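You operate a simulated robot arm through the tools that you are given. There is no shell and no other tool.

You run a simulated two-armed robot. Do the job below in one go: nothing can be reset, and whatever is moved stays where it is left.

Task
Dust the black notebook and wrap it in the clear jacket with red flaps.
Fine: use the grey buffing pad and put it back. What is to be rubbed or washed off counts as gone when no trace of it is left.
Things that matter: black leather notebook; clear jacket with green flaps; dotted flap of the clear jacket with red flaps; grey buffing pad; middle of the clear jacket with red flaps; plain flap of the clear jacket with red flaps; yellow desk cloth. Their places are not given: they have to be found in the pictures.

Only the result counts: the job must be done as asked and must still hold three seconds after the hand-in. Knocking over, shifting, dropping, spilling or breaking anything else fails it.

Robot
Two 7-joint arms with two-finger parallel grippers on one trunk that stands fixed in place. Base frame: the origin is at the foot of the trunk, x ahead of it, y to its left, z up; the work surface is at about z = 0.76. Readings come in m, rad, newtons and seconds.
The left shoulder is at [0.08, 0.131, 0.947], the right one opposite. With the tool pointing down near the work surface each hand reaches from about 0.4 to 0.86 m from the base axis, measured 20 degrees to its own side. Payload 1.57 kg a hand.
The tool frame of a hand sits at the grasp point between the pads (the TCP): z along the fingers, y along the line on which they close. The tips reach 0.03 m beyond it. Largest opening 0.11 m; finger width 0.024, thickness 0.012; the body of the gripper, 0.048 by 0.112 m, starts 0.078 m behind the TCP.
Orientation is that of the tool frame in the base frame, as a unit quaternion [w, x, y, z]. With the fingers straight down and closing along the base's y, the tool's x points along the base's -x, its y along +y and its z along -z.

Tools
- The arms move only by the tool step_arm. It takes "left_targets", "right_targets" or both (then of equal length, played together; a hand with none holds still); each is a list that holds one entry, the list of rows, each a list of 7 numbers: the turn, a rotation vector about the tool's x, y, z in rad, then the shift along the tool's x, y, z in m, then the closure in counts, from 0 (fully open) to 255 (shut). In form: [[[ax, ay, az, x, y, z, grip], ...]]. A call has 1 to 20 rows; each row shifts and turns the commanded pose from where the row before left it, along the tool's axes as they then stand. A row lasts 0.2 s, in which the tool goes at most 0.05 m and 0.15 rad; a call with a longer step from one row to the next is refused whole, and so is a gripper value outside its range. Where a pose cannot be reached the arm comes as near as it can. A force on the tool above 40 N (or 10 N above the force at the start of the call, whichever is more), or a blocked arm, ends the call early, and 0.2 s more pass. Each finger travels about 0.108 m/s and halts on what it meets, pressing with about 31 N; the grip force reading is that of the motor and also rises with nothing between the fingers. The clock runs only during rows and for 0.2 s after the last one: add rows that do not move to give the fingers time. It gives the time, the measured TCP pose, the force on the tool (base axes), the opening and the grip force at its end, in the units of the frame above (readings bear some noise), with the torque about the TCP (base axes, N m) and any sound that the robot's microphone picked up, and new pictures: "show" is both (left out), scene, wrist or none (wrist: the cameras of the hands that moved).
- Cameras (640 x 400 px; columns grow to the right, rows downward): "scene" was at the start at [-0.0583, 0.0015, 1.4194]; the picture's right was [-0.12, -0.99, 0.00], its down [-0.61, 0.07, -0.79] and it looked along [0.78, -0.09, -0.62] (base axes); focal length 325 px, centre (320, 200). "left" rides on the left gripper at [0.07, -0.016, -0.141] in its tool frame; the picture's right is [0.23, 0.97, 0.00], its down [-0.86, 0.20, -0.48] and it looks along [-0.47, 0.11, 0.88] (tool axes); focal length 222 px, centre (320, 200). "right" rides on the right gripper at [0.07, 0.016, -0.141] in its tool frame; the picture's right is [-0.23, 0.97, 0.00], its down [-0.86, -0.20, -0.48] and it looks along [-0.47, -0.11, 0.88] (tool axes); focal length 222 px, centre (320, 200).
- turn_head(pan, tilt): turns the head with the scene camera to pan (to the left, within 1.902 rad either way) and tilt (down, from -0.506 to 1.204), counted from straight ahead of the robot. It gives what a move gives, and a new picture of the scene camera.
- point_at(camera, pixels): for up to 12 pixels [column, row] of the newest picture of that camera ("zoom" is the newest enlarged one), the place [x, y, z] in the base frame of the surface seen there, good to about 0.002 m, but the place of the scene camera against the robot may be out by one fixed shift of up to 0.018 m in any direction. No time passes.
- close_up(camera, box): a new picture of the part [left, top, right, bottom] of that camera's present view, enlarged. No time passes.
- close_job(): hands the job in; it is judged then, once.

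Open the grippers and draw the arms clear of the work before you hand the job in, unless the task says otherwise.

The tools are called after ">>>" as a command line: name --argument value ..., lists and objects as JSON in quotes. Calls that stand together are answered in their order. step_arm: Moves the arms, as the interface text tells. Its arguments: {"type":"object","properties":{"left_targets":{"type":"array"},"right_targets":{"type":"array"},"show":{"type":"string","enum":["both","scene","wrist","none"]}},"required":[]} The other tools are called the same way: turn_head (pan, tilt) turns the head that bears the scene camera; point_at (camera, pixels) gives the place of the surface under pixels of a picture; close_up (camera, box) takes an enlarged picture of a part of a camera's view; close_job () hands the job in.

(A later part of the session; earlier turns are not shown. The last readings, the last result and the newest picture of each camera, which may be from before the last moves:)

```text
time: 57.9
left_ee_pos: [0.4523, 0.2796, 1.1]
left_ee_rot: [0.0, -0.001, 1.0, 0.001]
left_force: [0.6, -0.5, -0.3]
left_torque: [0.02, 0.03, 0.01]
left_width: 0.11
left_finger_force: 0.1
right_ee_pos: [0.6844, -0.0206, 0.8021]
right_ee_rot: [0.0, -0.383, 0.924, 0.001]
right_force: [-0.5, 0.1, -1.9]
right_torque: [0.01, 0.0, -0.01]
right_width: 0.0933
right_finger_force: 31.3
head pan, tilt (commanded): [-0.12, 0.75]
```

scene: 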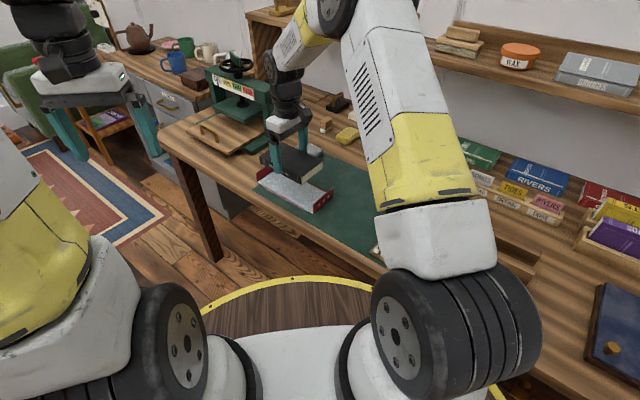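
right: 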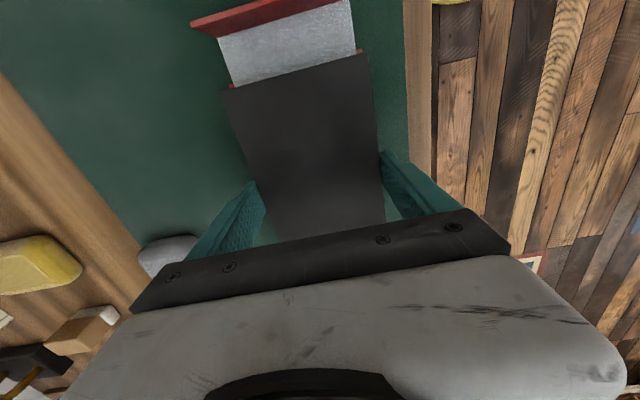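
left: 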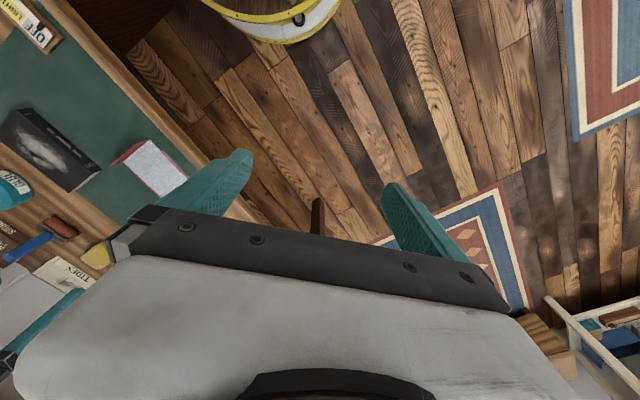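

Still hanging free (−1.9 N) at z=0.802; I continue down 1 mm at a time.

>>> step_arm --right_targets '[[[0, 0, 0, 0, 0, 0.001, 255], [0, 0, 0, 0, 0, 0, 255]]]' --show "none"

>>> step_arm --right_targets '[[[0, 0, 0, 0, 0, 0.001, 255], [0, 0, 0, 0, 0, 0, 255]]]' --show "wrist"

```text
time: 58.5
left_ee_pos: [0.451, 0.2801, 1.1001]
left_ee_rot: [0.0, 0.001, 1.0, 0.0]
left_force: [-0.8, 0.1, 0.4]
left_torque: [0.0, -0.02, -0.02]
left_width: 0.1102
left_finger_force: 0.0
right_ee_pos: [0.6848, -0.0204, 0.8012]
right_ee_rot: [0.0, -0.383, 0.924, -0.001]
right_force: [1.3, -1.0, 2.6]
right_torque: [-0.19, 0.27, 0.02]
right_width: 0.0934
right_finger_force: 30.8
head pan, tilt (commanded): [-0.12, 0.75]
```

```text
time: 59.1
left_ee_pos: [0.45, 0.2791, 1.1]
left_ee_rot: [0.001, -0.001, 1.0, 0.0]
left_force: [0.8, -0.4, 0.3]
left_torque: [-0.02, 0.03, 0.01]
left_width: 0.1101
left_finger_force: 0.1
right_ee_pos: [0.6838, -0.0207, 0.802]
right_ee_rot: [0.001, -0.382, 0.924, -0.001]
right_force: [-3.0, -1.5, 17.4]
right_torque: [-0.33, 0.55, -0.05]
right_width: 0.0934
right_finger_force: 31.2
head pan, tilt (commanded): [-0.12, 0.75]
```

right: 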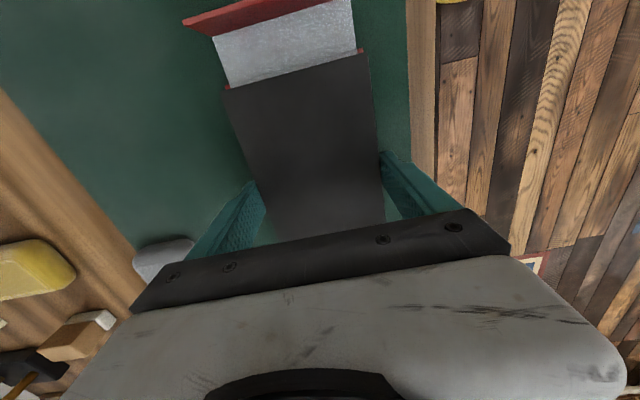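

The notebook rests on the jacket (17 N). I ease up 1 mm, open the fingers and rise straight up.

>>> step_arm --right_targets '[[[0, 0, 0, 0, 0, -0.001, 255], [0, 0, 0, 0, 0, 0, 150], [0, 0, 0, 0, 0, 0, 0], [0, 0, 0, 0, 0, 0, 0], [0, 0, 0, 0, 0, -0.03, 0], [0, 0, 0, 0, 0, -0.05, 0], [0, 0, 0, 0, 0, -0.05, 0], [0, 0, 0, 0, 0, -0.03, 0], [0, 0, 0, 0, 0, 0, 0]]]' --show "both"

>>> close_up --camera "scene" --box '[245, 145, 345, 220]'

>>> close_up --camera "right" --box '[230, 0, 410, 220]'

```text
time: 61.1
left_ee_pos: [0.4525, 0.2804, 1.1]
left_ee_rot: [0.0, -0.001, 1.0, 0.0]
left_force: [-0.3, 0.4, 1.0]
left_torque: [-0.01, 0.01, 0.02]
left_width: 0.1098
left_finger_force: 0.1
right_ee_pos: [0.6821, -0.0194, 0.9627]
right_ee_rot: [-0.001, -0.383, 0.924, 0.0]
right_force: [0.3, -0.2, -0.9]
right_torque: [0.0, -0.02, -0.01]
right_width: 0.1099
right_finger_force: 0.1
head pan, tilt (commanded): [-0.12, 0.75]
```

scene: 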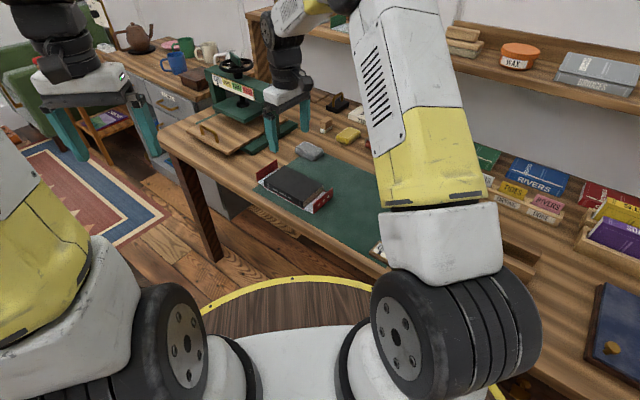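
right: 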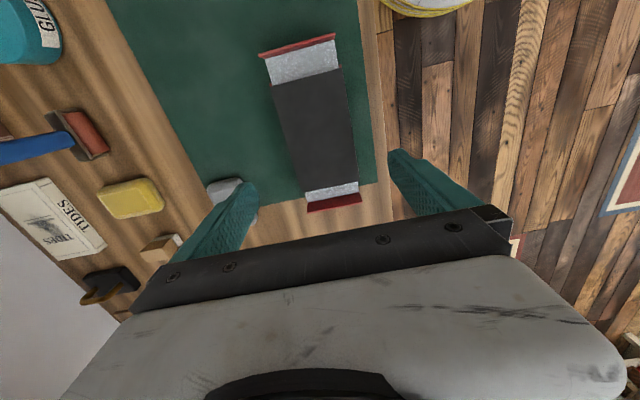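

```text
5.33 times, centred on (295, 182) of scene
```

zoom: 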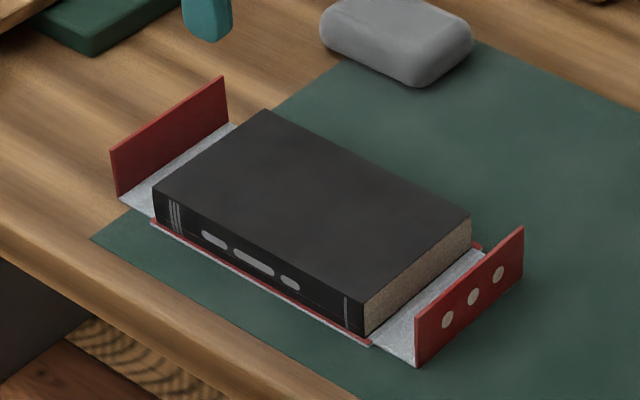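

```text
1.82 times, centred on (320, 110) of right
```

zoom: 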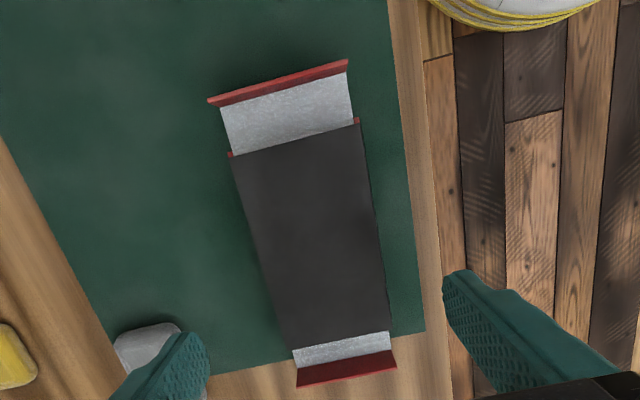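

The notebook lies on the middle. I measure its edges relative to the flaps.

>>> point_at --camera "zoom" --pixels '[[238, 158], [355, 128], [295, 338], [384, 325], [214, 101], [345, 65], [298, 383], [394, 363], [298, 366], [390, 348], [250, 240], [368, 200]]'

```text
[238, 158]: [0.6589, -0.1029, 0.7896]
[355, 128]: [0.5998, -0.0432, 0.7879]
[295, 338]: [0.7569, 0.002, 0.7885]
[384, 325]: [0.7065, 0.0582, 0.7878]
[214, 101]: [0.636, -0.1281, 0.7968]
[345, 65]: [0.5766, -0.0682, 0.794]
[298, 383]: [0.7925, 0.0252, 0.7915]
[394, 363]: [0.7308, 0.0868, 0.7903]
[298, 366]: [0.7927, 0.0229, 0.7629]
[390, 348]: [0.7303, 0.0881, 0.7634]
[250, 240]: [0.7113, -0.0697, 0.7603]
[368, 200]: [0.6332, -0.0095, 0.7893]
```

Everything is in place for folding. I check the surroundings of the plain flap (the press board and foot) before bringing the left hand there.

>>> close_up --camera "scene" --box '[150, 90, 320, 220]'

>>> point_at --camera "scene" --pixels '[[222, 157], [240, 153], [260, 146], [245, 155], [262, 152], [280, 143], [205, 148], [190, 137], [250, 163], [256, 180], [270, 160], [211, 133]]'

```text
3.08 times, centred on (235, 155) of scene
```

zoom: 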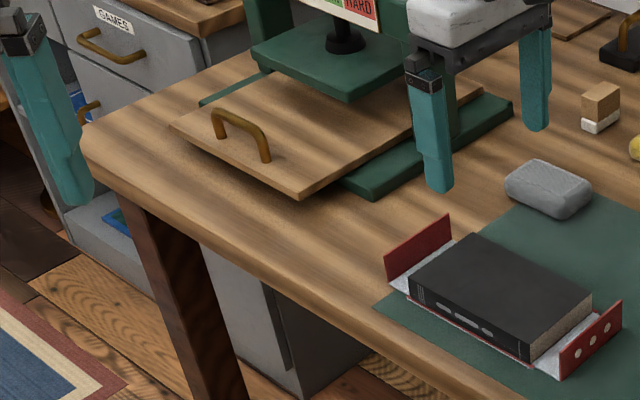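

```text
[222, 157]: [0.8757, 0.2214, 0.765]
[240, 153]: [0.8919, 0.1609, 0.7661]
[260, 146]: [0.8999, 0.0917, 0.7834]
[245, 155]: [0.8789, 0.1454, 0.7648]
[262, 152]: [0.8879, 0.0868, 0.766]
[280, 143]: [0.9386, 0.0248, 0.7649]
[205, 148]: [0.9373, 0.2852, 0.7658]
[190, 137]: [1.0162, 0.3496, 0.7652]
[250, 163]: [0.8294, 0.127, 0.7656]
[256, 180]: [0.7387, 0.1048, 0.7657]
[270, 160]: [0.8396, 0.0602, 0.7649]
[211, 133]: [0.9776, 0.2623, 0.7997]
```

The area beyond the plain flap is free (press foot ≥0.1 m away). I move the right hand back to the dotted-flap side while the left hand turns 45° and closes its fingers.

>>> step_arm --left_targets '[[[0, 0, -0.1309, 0, 0, 0, 255], [0, 0, -0.1309, 0, 0, 0, 255], [0, 0, -0.1309, 0, 0, 0, 255], [0, 0, -0.1309, 0, 0, 0, 255], [0, 0, -0.1309, 0, 0, 0, 255], [0, 0, -0.1309, 0, 0, 0, 255]]]' --right_targets '[[[0, 0, 0, 0.0373, 0, 0, 0], [0, 0, 0, 0.0373, 0, 0, 0], [0, 0, 0, 0.0373, 0, 0, 100], [0, 0, 0, 0.0373, 0, 0, 200], [0, 0, 0, 0, 0, 0, 255], [0, 0, 0, 0, 0, 0, 255]]]' --show "both"

```text
time: 62.5
left_ee_pos: [0.4506, 0.2785, 1.1012]
left_ee_rot: [0.0, -0.383, 0.924, 0.0]
left_force: [-0.2, -0.6, -0.9]
left_torque: [0.02, 0.01, 0.0]
left_width: 0.0001
left_finger_force: 21.5
right_ee_pos: [0.5782, -0.1261, 0.962]
right_ee_rot: [0.0, -0.382, 0.924, 0.0]
right_force: [-0.1, 0.4, -0.5]
right_torque: [0.01, -0.01, -0.02]
right_width: 0.0
right_finger_force: 21.4
head pan, tilt (commanded): [-0.12, 0.75]
```

scene: 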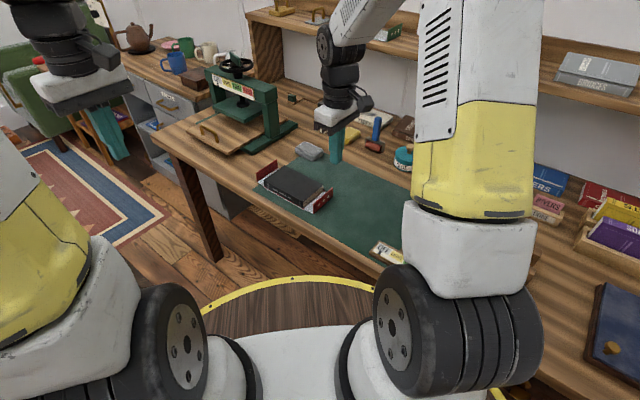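
right: 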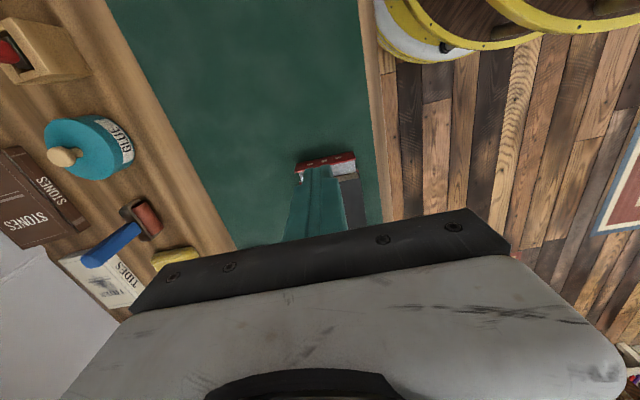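
left: 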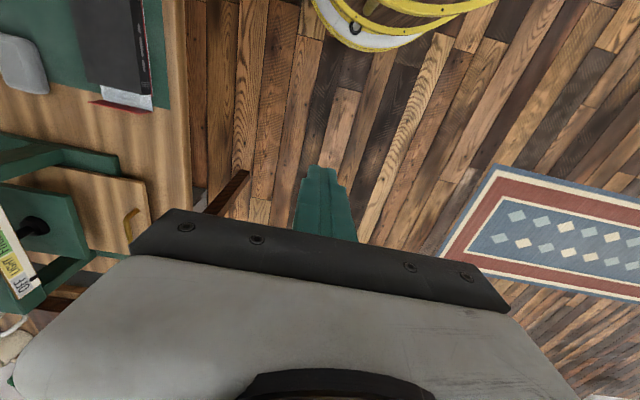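

Both hands are closed and turned. I bring the left hand over to the far side of the plain flap at a safe height.

>>> step_arm --left_targets '[[[0, 0, 0, -0.0115, -0.0377, 0.015, 255], [0, 0, 0, -0.0115, -0.0377, 0.015, 255], [0, 0, 0, -0.0115, -0.0377, 0.015, 255], [0, 0, 0, -0.0115, -0.0377, 0.015, 255], [0, 0, 0, -0.0115, -0.0377, 0.015, 255], [0, 0, 0, -0.0115, -0.0377, 0.015, 255], [0, 0, 0, -0.0115, -0.0377, 0.015, 255], [0, 0, 0, -0.0115, -0.0377, 0.015, 255], [0, 0, 0, -0.0115, -0.0377, 0.015, 255], [0, 0, 0, -0.0115, -0.0377, 0.015, 255], [0, 0, 0, 0, 0, 0, 255]]]' --show "both"

```text
time: 64.9
left_ee_pos: [0.7957, 0.0921, 0.9506]
left_ee_rot: [0.0, -0.383, 0.924, -0.001]
left_force: [0.3, -0.4, 0.0]
left_torque: [0.05, 0.0, 0.02]
left_width: 0.0
left_finger_force: 20.9
right_ee_pos: [0.5782, -0.1253, 0.9615]
right_ee_rot: [0.0, -0.383, 0.924, 0.0]
right_force: [0.2, 0.2, 0.4]
right_torque: [0.01, 0.02, -0.02]
right_width: 0.0
right_finger_force: 21.0
head pan, tilt (commanded): [-0.12, 0.75]
```

scene: 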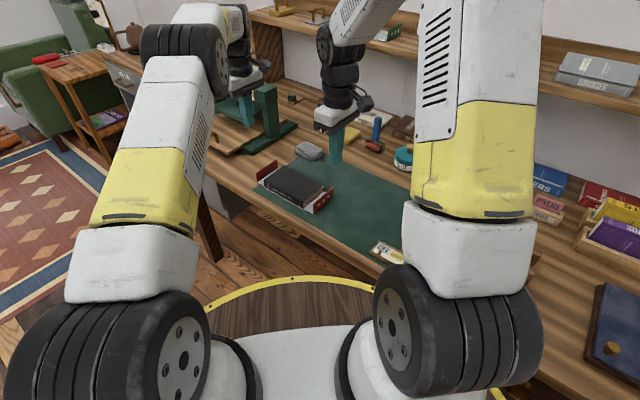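
left: 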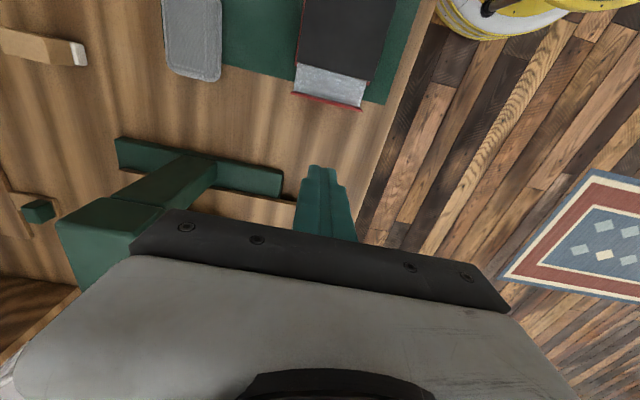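

I check how far the press's post and foot are from the left gripper.

>>> point_at --camera "left" --pixels '[[110, 205], [155, 225], [100, 240], [205, 170], [280, 185], [120, 150], [70, 225], [190, 185], [300, 95], [360, 107], [320, 80], [340, 50]]'

```text
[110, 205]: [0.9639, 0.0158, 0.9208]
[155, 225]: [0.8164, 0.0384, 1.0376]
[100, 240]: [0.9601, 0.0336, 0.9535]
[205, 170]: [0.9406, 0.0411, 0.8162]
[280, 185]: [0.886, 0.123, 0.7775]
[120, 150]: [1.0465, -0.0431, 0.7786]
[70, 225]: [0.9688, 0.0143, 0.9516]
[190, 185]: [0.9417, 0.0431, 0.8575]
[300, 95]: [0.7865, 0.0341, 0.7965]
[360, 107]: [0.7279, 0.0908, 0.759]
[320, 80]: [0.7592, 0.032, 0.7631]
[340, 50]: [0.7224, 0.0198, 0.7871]
```

The press post is 13 cm from the gripper, so it is safe. I lower both hands outside the flaps to TCP z≈0.812 (tips about 20 mm above the jacket).

>>> step_arm --left_targets '[[[0, 0, 0, 0, 0, 0.0347, 255], [0, 0, 0, 0, 0, 0.0347, 255], [0, 0, 0, 0, 0, 0.0347, 255], [0, 0, 0, 0, 0, 0.0347, 255], [0, 0, 0, 0, 0, 0, 255]]]' --right_targets '[[[0, 0, 0, 0, 0, 0.0374, 255], [0, 0, 0, 0, 0, 0.0374, 255], [0, 0, 0, 0, 0, 0.0374, 255], [0, 0, 0, 0, 0, 0.0374, 255], [0, 0, 0, 0, 0, 0, 255]]]' --show "both"

>>> close_up --camera "scene" --box '[230, 130, 360, 220]'

```text
time: 66.1
left_ee_pos: [0.7987, 0.0932, 0.8115]
left_ee_rot: [0.0, -0.383, 0.924, 0.0]
left_force: [-0.2, -0.2, -0.2]
left_torque: [-0.03, 0.01, -0.02]
left_width: 0.0
left_finger_force: 21.4
right_ee_pos: [0.5773, -0.1253, 0.8106]
right_ee_rot: [0.0, -0.383, 0.924, 0.0]
right_force: [-0.6, -0.1, -0.9]
right_torque: [0.01, 0.01, 0.01]
right_width: 0.0
right_finger_force: 21.0
head pan, tilt (commanded): [-0.12, 0.75]
```

scene: 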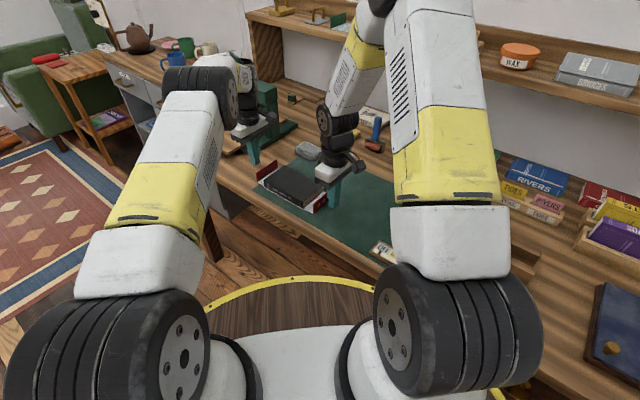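
right: 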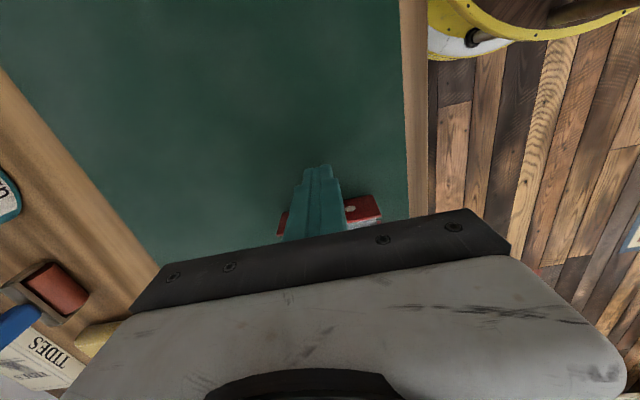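
left: 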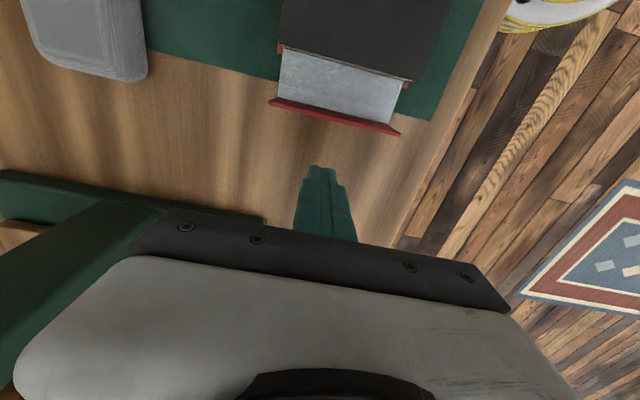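

```text
4.44 times, centred on (295, 175) of scene
```

zoom: 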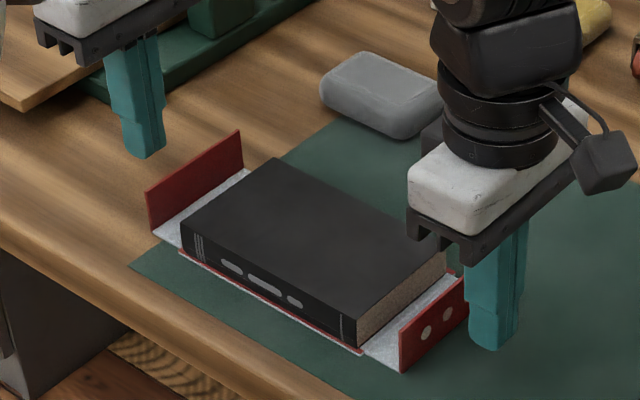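

Both closed grippers stand outside the flaps at the right height. I close the gaps to about 6 mm, then push both flaps inward slowly together.

>>> step_arm --left_targets '[[[0, 0, 0, 0.0164, 0, 0, 255], [0, 0, 0, 0.0164, 0, 0, 255], [0, 0, 0, 0.003, 0, 0, 255], [0, 0, 0, 0.003, 0, 0, 255], [0, 0, 0, 0.003, 0, 0, 255], [0, 0, 0, 0.003, 0, 0, 255], [0, 0, 0, 0.003, 0, 0, 255]]]' --right_targets '[[[0, 0, 0, -0.01, 0, 0, 255], [0, 0, 0, -0.01, 0, 0, 255], [0, 0, 0, -0.003, 0, 0, 255], [0, 0, 0, -0.003, 0, 0, 255], [0, 0, 0, -0.003, 0, 0, 255], [0, 0, 0, -0.003, 0, 0, 255], [0, 0, 0, -0.003, 0, 0, 255]]]' --show "both"

>>> close_up --camera "scene" --box '[230, 130, 360, 220]'

```text
time: 67.8
left_ee_pos: [0.7673, 0.0614, 0.8159]
left_ee_rot: [0.006, -0.383, 0.924, -0.001]
left_force: [1.9, 1.5, 1.2]
left_torque: [0.0, -0.03, 0.01]
left_width: 0.0001
left_finger_force: 21.7
right_ee_pos: [0.5997, -0.1058, 0.8105]
right_ee_rot: [-0.005, -0.381, 0.924, -0.001]
right_force: [-3.7, -3.5, 3.2]
right_torque: [-0.04, 0.09, 0.01]
right_width: 0.0
right_finger_force: 21.3
head pan, tilt (commanded): [-0.12, 0.75]
stopped in row 7 (right hand): the force on the tool passed its limit at 41 N (the readings are from after the stop); the commanded pose is now the measured one
```

scene: 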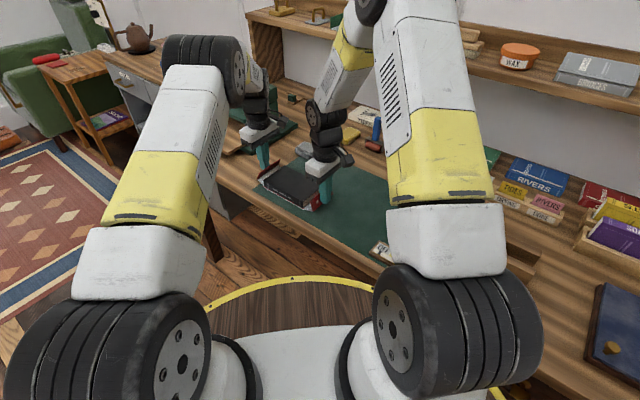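
right: 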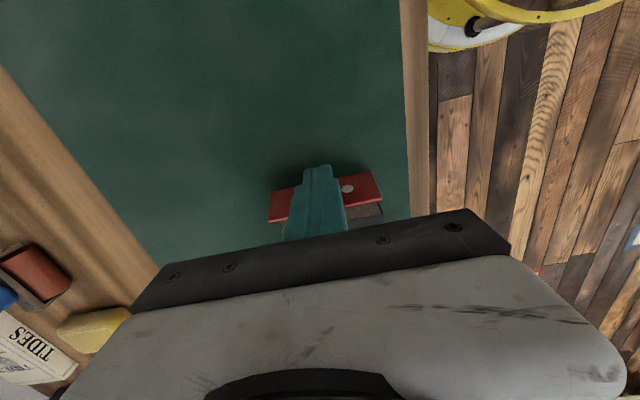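
left: 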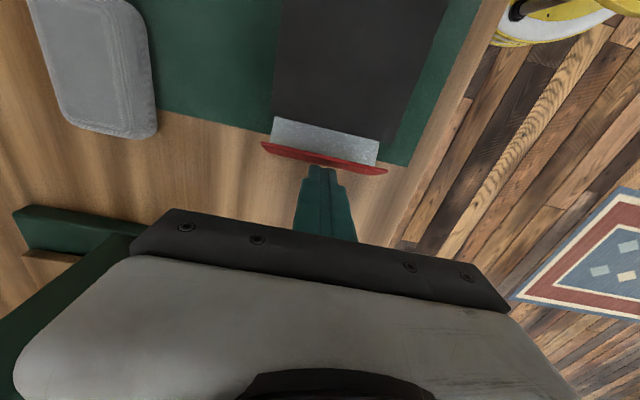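

```text
4.44 times, centred on (295, 175) of scene
```

zoom: 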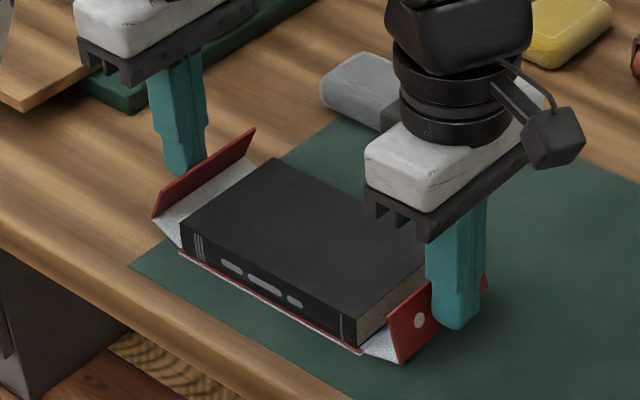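

The push stopped at 41 N: both flaps have tilted a little, but my fingertips sit too low on the leaning panels and jam. I measure the flap edges to work out a better, arc-shaped push.

>>> close_up --camera "left" --box '[240, 90, 420, 210]'

>>> point_at --camera "left" --pixels '[[264, 145], [386, 172], [285, 142], [375, 162], [275, 118], [380, 140], [278, 112], [384, 138], [264, 152], [386, 175], [330, 130], [330, 110]]'

>>> close_up --camera "right" --box '[240, 140, 420, 260]'

>>> point_at --camera "right" --pixels '[[270, 193], [374, 172], [268, 221], [382, 203], [285, 205], [360, 190], [378, 190], [350, 225], [370, 215]]'

```text
3.33 times, centred on (330, 150) of left
```

zoom: 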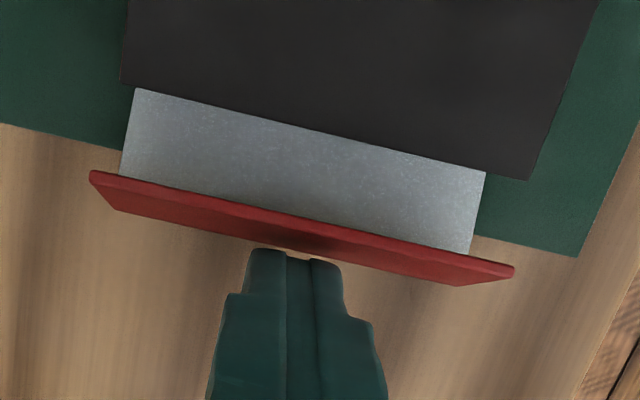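

```text
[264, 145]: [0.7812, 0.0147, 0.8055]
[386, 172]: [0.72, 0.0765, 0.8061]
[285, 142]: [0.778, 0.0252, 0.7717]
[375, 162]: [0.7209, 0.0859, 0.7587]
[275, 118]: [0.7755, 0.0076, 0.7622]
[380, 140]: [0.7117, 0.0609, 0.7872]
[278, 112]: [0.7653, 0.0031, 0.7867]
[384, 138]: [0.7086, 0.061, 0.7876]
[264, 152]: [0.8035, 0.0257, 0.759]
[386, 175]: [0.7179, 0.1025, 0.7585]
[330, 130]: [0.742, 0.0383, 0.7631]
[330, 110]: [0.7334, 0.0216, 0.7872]
```

```text
3.33 times, centred on (330, 200) of right
```

zoom: 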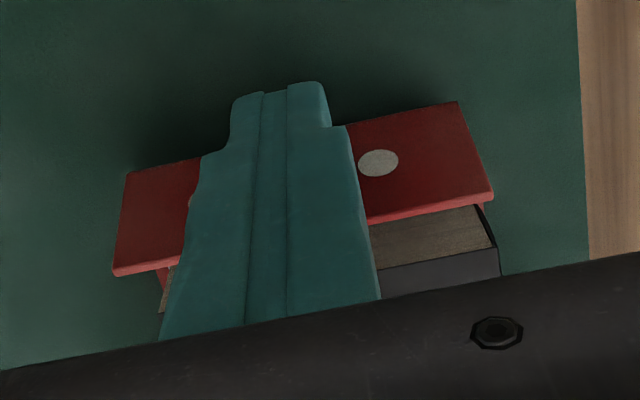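

```text
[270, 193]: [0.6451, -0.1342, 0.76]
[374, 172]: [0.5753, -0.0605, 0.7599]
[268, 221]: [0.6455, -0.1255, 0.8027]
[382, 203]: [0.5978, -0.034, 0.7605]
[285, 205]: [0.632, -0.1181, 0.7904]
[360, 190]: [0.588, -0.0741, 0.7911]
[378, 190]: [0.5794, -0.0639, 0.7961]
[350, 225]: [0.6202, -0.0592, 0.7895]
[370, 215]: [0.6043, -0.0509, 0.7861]
```

The plain flap leans about 24° and the dotted one about 14°; the notebook hasn't moved. I back both hands off, and turn the raised left hand by 90° so that its camera mount stays clear of the right hand when both push inward along an arc.

>>> step_arm --left_targets '[[[0, 0, 0, -0.012, 0, 0, 255], [0, 0, 0, -0.008, 0, -0.03, 255], [0, 0, 0, 0, 0, -0.03, 255], [0, 0, 0.1309, 0, 0, 0, 255], [0, 0, 0.1309, 0, 0, 0, 255], [0, 0, 0.1309, 0, 0, 0, 255], [0, 0, 0.1309, 0, 0, 0, 255], [0, 0, 0.1309, 0, 0, 0, 255], [0, 0, 0.1309, 0, 0, 0, 255], [0, 0, 0.1309, 0, 0, 0, 255], [0, 0, 0.1309, 0, 0, 0, 255], [0, 0, 0.1309, 0, 0, 0, 255], [0, 0, 0.1309, 0, 0, 0, 255], [0, 0, 0.1309, 0, 0, 0, 255], [0, 0, 0.1309, 0, 0, 0, 255], [0, 0, 0, 0, 0, 0, 255]]]' --right_targets '[[[0, 0, 0, 0.006, 0, 0, 255], [0, 0, 0, 0.004, 0, -0.014, 255], [0, 0, 0, 0, 0, 0, 255], [0, 0, 0, 0, 0, 0, 255], [0, 0, 0, 0, 0, 0, 255], [0, 0, 0, 0, 0, 0, 255], [0, 0, 0, 0, 0, 0, 255], [0, 0, 0, 0, 0, 0, 255], [0, 0, 0, 0, 0, 0, 255], [0, 0, 0, 0, 0, 0, 255], [0, 0, 0, 0, 0, 0, 255], [0, 0, 0, 0, 0, 0, 255], [0, 0, 0, 0, 0, 0, 255], [0, 0, 0, 0, 0, 0, 255], [0, 0, 0, 0, 0, 0, 255], [0, 0, 0, 0, 0, 0, 255]]]' --show "both"

>>> close_up --camera "scene" --box '[230, 130, 360, 220]'

```text
time: 71.2
left_ee_pos: [0.7821, 0.0755, 0.8746]
left_ee_rot: [0.004, 0.383, 0.924, 0.003]
left_force: [0.0, -0.9, -0.5]
left_torque: [0.03, -0.01, -0.01]
left_width: 0.0001
left_finger_force: 21.8
right_ee_pos: [0.5932, -0.1108, 0.8241]
right_ee_rot: [-0.004, -0.381, 0.924, 0.0]
right_force: [1.3, 0.1, 0.0]
right_torque: [-0.03, -0.01, 0.0]
right_width: 0.0
right_finger_force: 21.5
head pan, tilt (commanded): [-0.12, 0.75]
```

scene: 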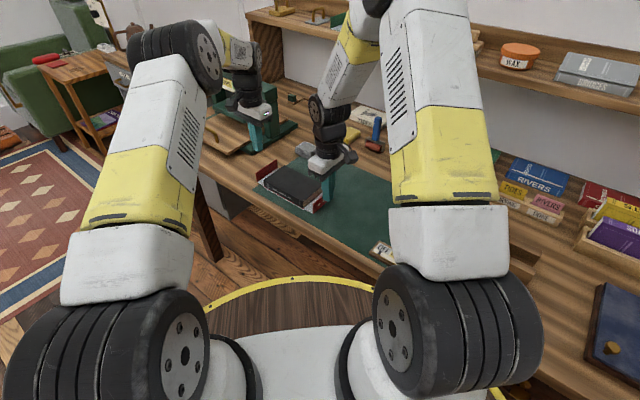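
right: 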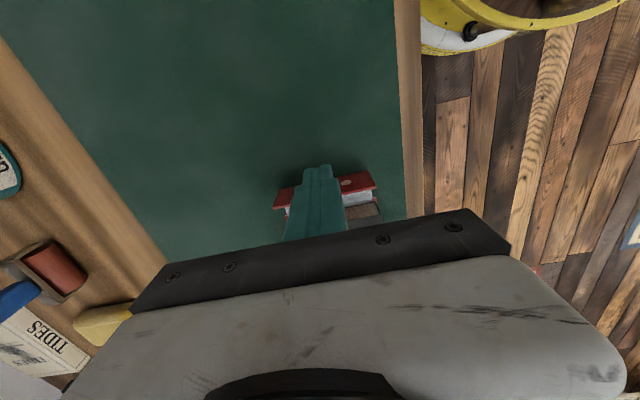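
left: 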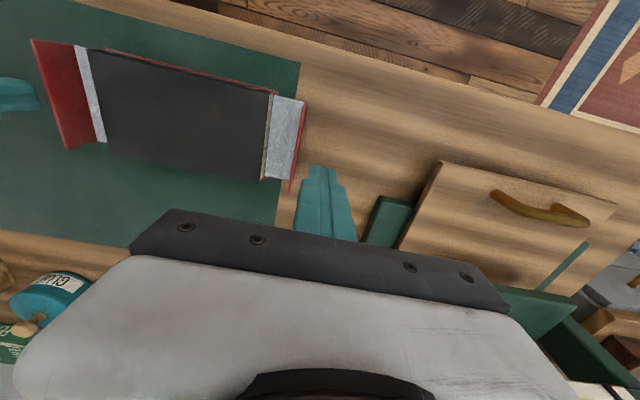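

```text
4.44 times, centred on (295, 175) of scene
```

zoom: 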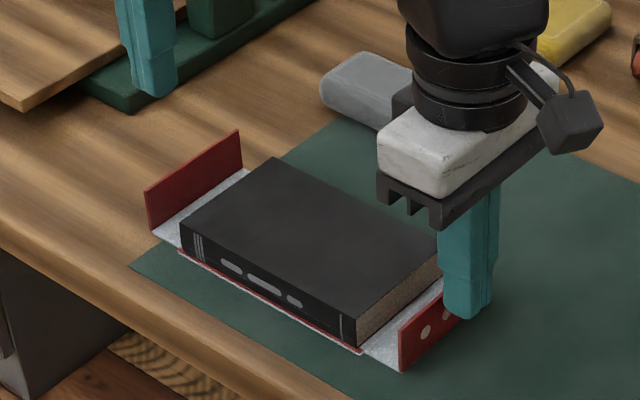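

The flaps fell back upright on release, so there was a friction jam rather than a stiff hinge. I now push with the tips high on the panels, following an arc about each hinge, first to about 40°.

>>> step_arm --left_targets '[[[0, 0, 0, 0, -0.0047, 0.028, 255], [0, 0, 0, 0, -0.0047, 0.028, 255], [0, 0, 0, 0, 0, 0, 255], [0, 0, 0, 0, -0.0065, 0, 255], [0, 0, 0, 0, -0.0039, -0.0037, 255], [0, 0, 0, 0, -0.0044, -0.0031, 255], [0, 0, 0, 0, -0.0048, -0.0025, 255], [0, 0, 0, 0, -0.0051, -0.0018, 255], [0, 0, 0, 0, -0.0053, -0.0011, 255]]]' --right_targets '[[[0, 0, 0, 0, 0, 0.0028, 255], [0, 0, 0, 0, 0, 0.0028, 255], [0, 0, 0, 0, 0, 0, 255], [0, 0, 0, -0.006, 0, 0, 255], [0, 0, 0, -0.0039, 0, -0.0037, 255], [0, 0, 0, -0.0044, 0, -0.0031, 255], [0, 0, 0, -0.0048, 0, -0.0025, 255], [0, 0, 0, -0.0051, 0, -0.0018, 255], [0, 0, 0, -0.0053, 0, -0.0011, 255]]]' --show "both"

>>> close_up --camera "scene" --box '[230, 130, 360, 220]'

>>> close_up --camera "left" --box '[0, 20, 380, 250]'

```text
time: 73.2
left_ee_pos: [0.7539, 0.0476, 0.8305]
left_ee_rot: [0.005, 0.382, 0.924, 0.003]
left_force: [1.0, 0.6, 4.8]
left_torque: [-0.04, 0.03, -0.01]
left_width: 0.0
left_finger_force: 21.5
right_ee_pos: [0.6146, -0.0896, 0.8317]
right_ee_rot: [-0.005, -0.381, 0.925, 0.0]
right_force: [1.1, -0.5, 0.1]
right_torque: [0.02, -0.01, -0.03]
right_width: 0.0
right_finger_force: 21.0
head pan, tilt (commanded): [-0.12, 0.75]
```

scene: 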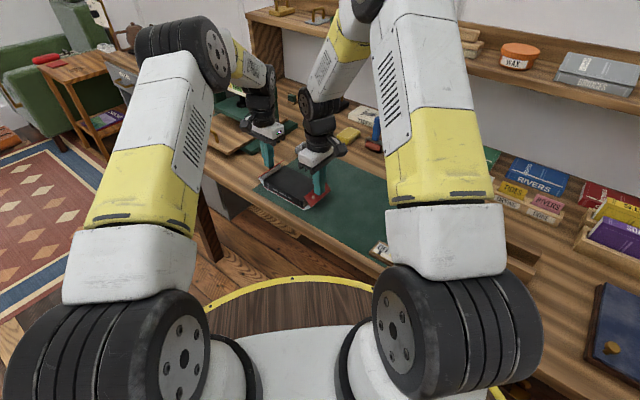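
right: 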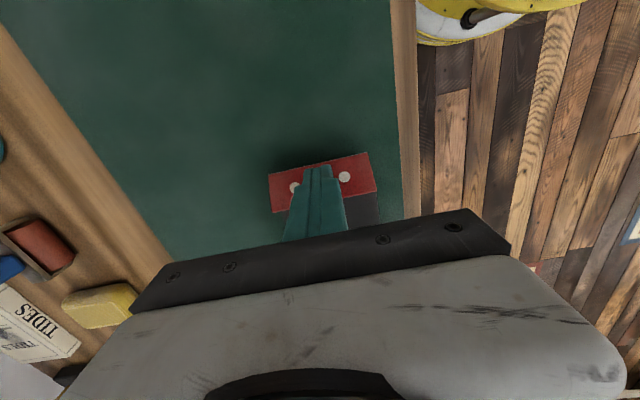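
left: 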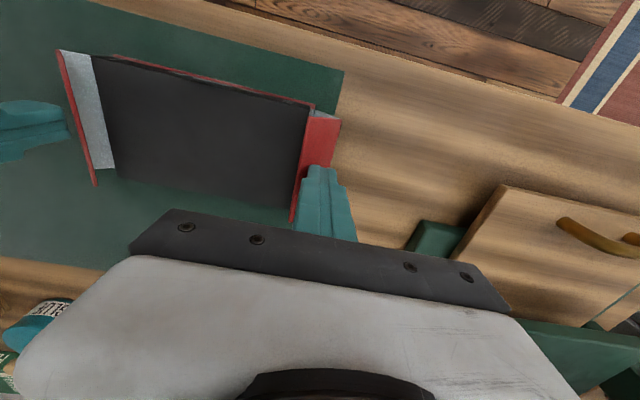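

```text
4.44 times, centred on (295, 175) of scene
```

zoom: 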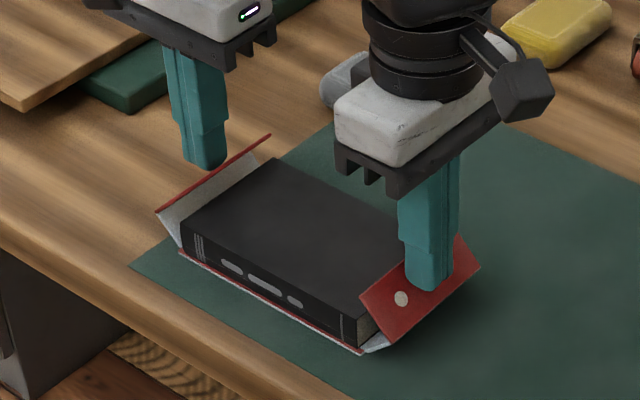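

```text
1.68 times, centred on (190, 135) of left
```

zoom: 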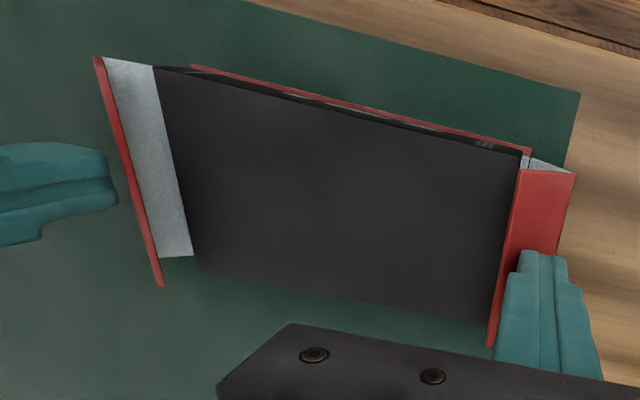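

Both flaps now lean about 40° inward with low forces and the jacket has not slid. I continue the arc to about 72°.

>>> step_arm --left_targets '[[[0, 0, 0, 0, -0.0054, -0.0003, 255], [0, 0, 0, 0, -0.0054, 0.0004, 255], [0, 0, 0, 0, -0.0053, 0.0011, 255], [0, 0, 0, 0, -0.005, 0.0019, 255]]]' --right_targets '[[[0, 0, 0, -0.0054, 0, -0.0003, 255], [0, 0, 0, -0.0054, 0, 0.0004, 255], [0, 0, 0, -0.0053, 0, 0.0011, 255], [0, 0, 0, -0.005, 0, 0.0019, 255]]]' --show "both"

>>> close_up --camera "scene" --box '[230, 130, 360, 220]'

>>> close_up --camera "left" --box '[0, 20, 380, 250]'

```text
time: 74.2
left_ee_pos: [0.7386, 0.0328, 0.8277]
left_ee_rot: [0.003, 0.383, 0.924, 0.003]
left_force: [-0.4, -0.9, 1.3]
left_torque: [0.0, 0.06, 0.03]
left_width: 0.0001
left_finger_force: 21.1
right_ee_pos: [0.6292, -0.0762, 0.8274]
right_ee_rot: [-0.005, -0.381, 0.925, -0.001]
right_force: [-0.5, 0.3, 0.0]
right_torque: [-0.01, -0.07, 0.02]
right_width: 0.0
right_finger_force: 21.4
head pan, tilt (commanded): [-0.12, 0.75]
```

scene: 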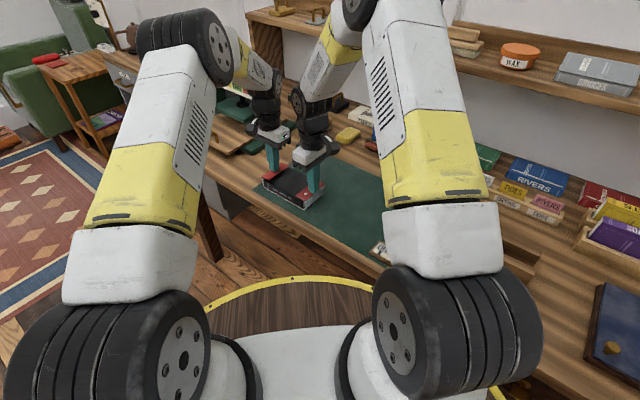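
right: 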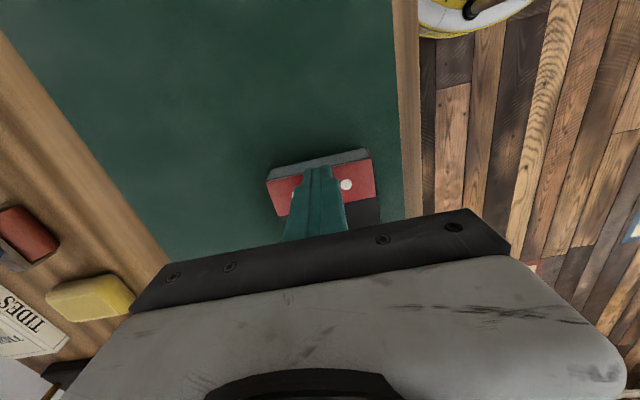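
left: 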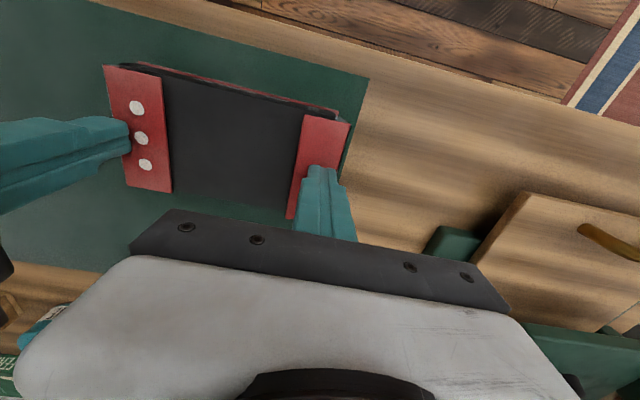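

```text
4.44 times, centred on (295, 175) of scene
```

zoom: 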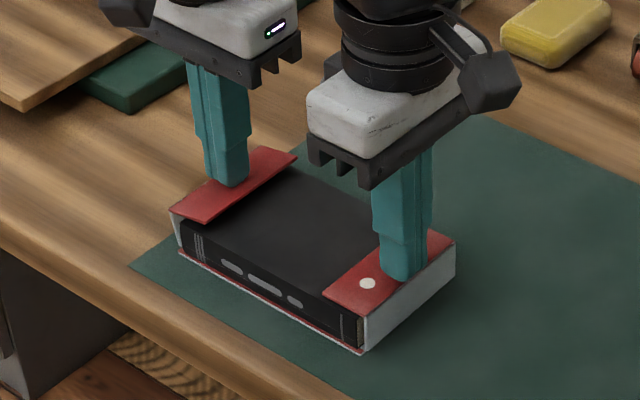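

```text
1.68 times, centred on (190, 135) of left
```

zoom: 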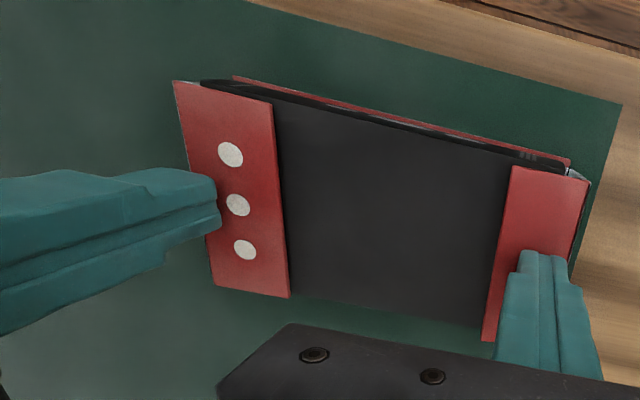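

Both flaps are nearly closed over the notebook. I finish the arc and press both panels down gently.

>>> step_arm --left_targets '[[[0, 0, 0, 0, -0.0047, 0.0026, 255], [0, 0, 0, 0, -0.0022, 0.0018, 255], [0, 0, 0, 0, -0.0021, 0.0014, 255]]]' --right_targets '[[[0, 0, 0, -0.0047, 0, 0.0026, 255], [0, 0, 0, -0.0022, 0, 0.0018, 255], [0, 0, 0, -0.0021, 0, 0.0014, 255]]]' --show "both"

>>> close_up --camera "scene" --box '[230, 130, 360, 220]'

>>> close_up --camera "left" --box '[0, 20, 380, 250]'

```text
time: 75.0
left_ee_pos: [0.7325, 0.0272, 0.8241]
left_ee_rot: [0.005, 0.383, 0.924, 0.004]
left_force: [4.0, 4.2, 10.7]
left_torque: [0.13, -0.09, -0.02]
left_width: 0.0
left_finger_force: 21.5
right_ee_pos: [0.6366, -0.0693, 0.8232]
right_ee_rot: [-0.004, -0.381, 0.924, -0.001]
right_force: [-5.7, -5.7, 20.0]
right_torque: [-0.25, 0.26, 0.02]
right_width: 0.0
right_finger_force: 21.1
head pan, tilt (commanded): [-0.12, 0.75]
```

scene: 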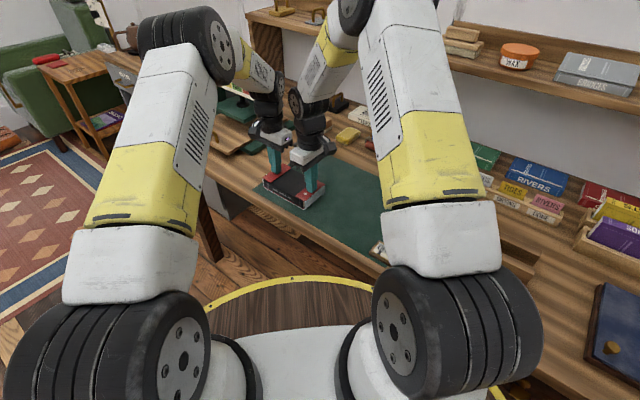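
right: 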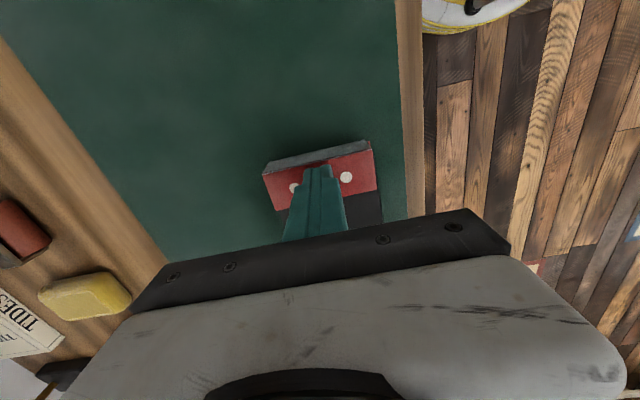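
left: 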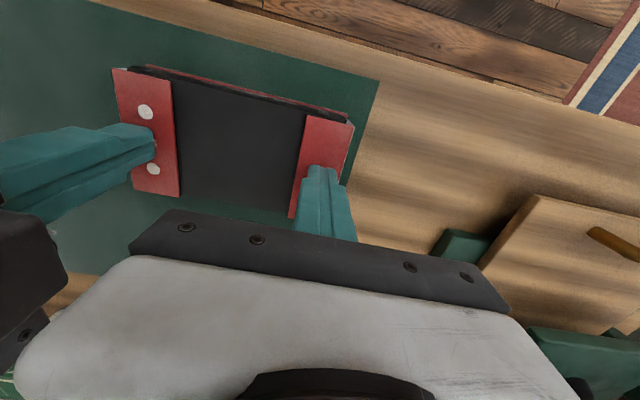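

```text
4.44 times, centred on (295, 175) of scene
```

zoom: 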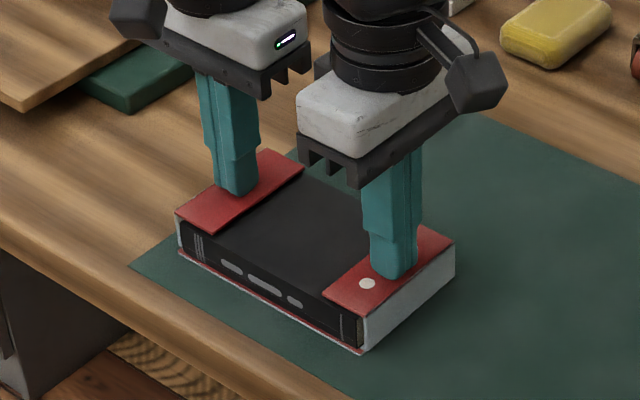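

```text
1.68 times, centred on (190, 135) of left
```

zoom: 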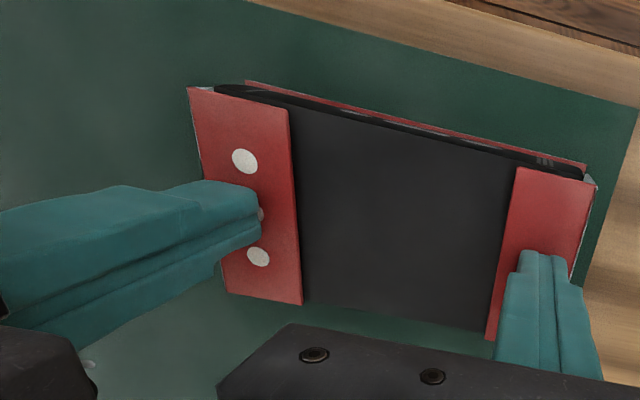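

Both flaps lie on the notebook (10 N and 20 N pressing). I raise both hands straight up to see whether the flaps stay down.

>>> step_arm --left_targets '[[[0, 0, 0, 0, 0, -0.005, 255], [0, 0, 0, 0, 0, -0.02, 255], [0, 0, 0, 0, 0, -0.035, 255], [0, 0, 0, 0, 0, 0, 255], [0, 0, 0, 0, 0, 0, 255]]]' --right_targets '[[[0, 0, 0, 0, 0, -0.005, 255], [0, 0, 0, 0, 0, -0.02, 255], [0, 0, 0, 0, 0, -0.035, 255], [0, 0, 0, 0, 0, 0, 255], [0, 0, 0, 0, 0, 0, 255]]]' --show "both"

>>> close_up --camera "scene" --box '[230, 130, 360, 220]'

>>> close_up --camera "left" --box '[0, 20, 380, 250]'

```text
time: 76.2
left_ee_pos: [0.7312, 0.0267, 0.8828]
left_ee_rot: [0.004, 0.381, 0.924, 0.003]
left_force: [0.2, 0.9, 0.1]
left_torque: [-0.04, -0.01, 0.01]
left_width: 0.0
left_finger_force: 20.7
right_ee_pos: [0.6365, -0.0708, 0.8823]
right_ee_rot: [-0.004, -0.381, 0.925, -0.001]
right_force: [-0.6, -0.4, -0.4]
right_torque: [0.0, -0.03, -0.02]
right_width: 0.0
right_finger_force: 21.2
head pan, tilt (commanded): [-0.12, 0.75]
```

scene: 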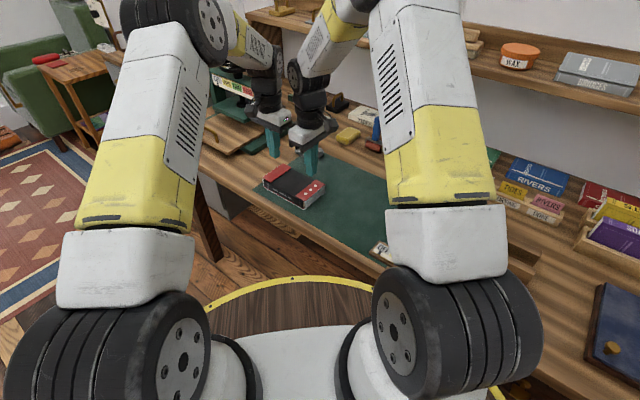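
right: 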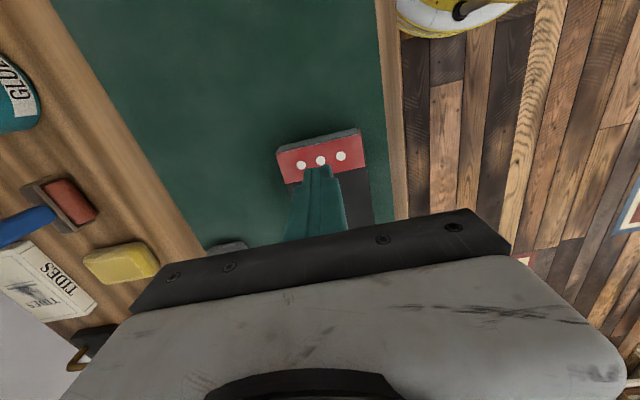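
left: 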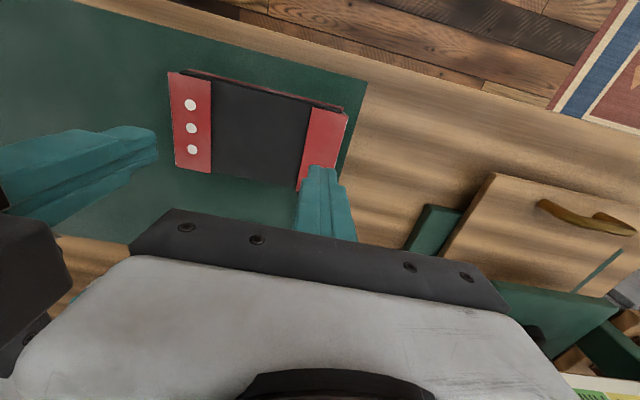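

```text
4.44 times, centred on (295, 175) of scene
```

zoom: 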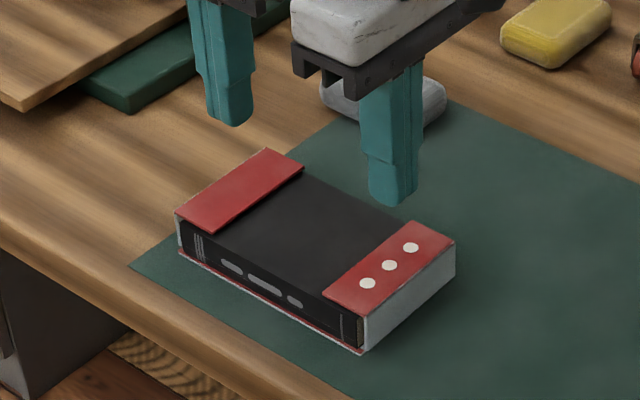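

```text
1.68 times, centred on (190, 135) of left
```

zoom: 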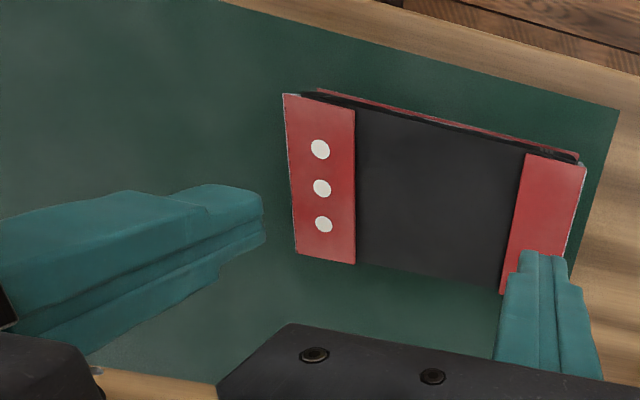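

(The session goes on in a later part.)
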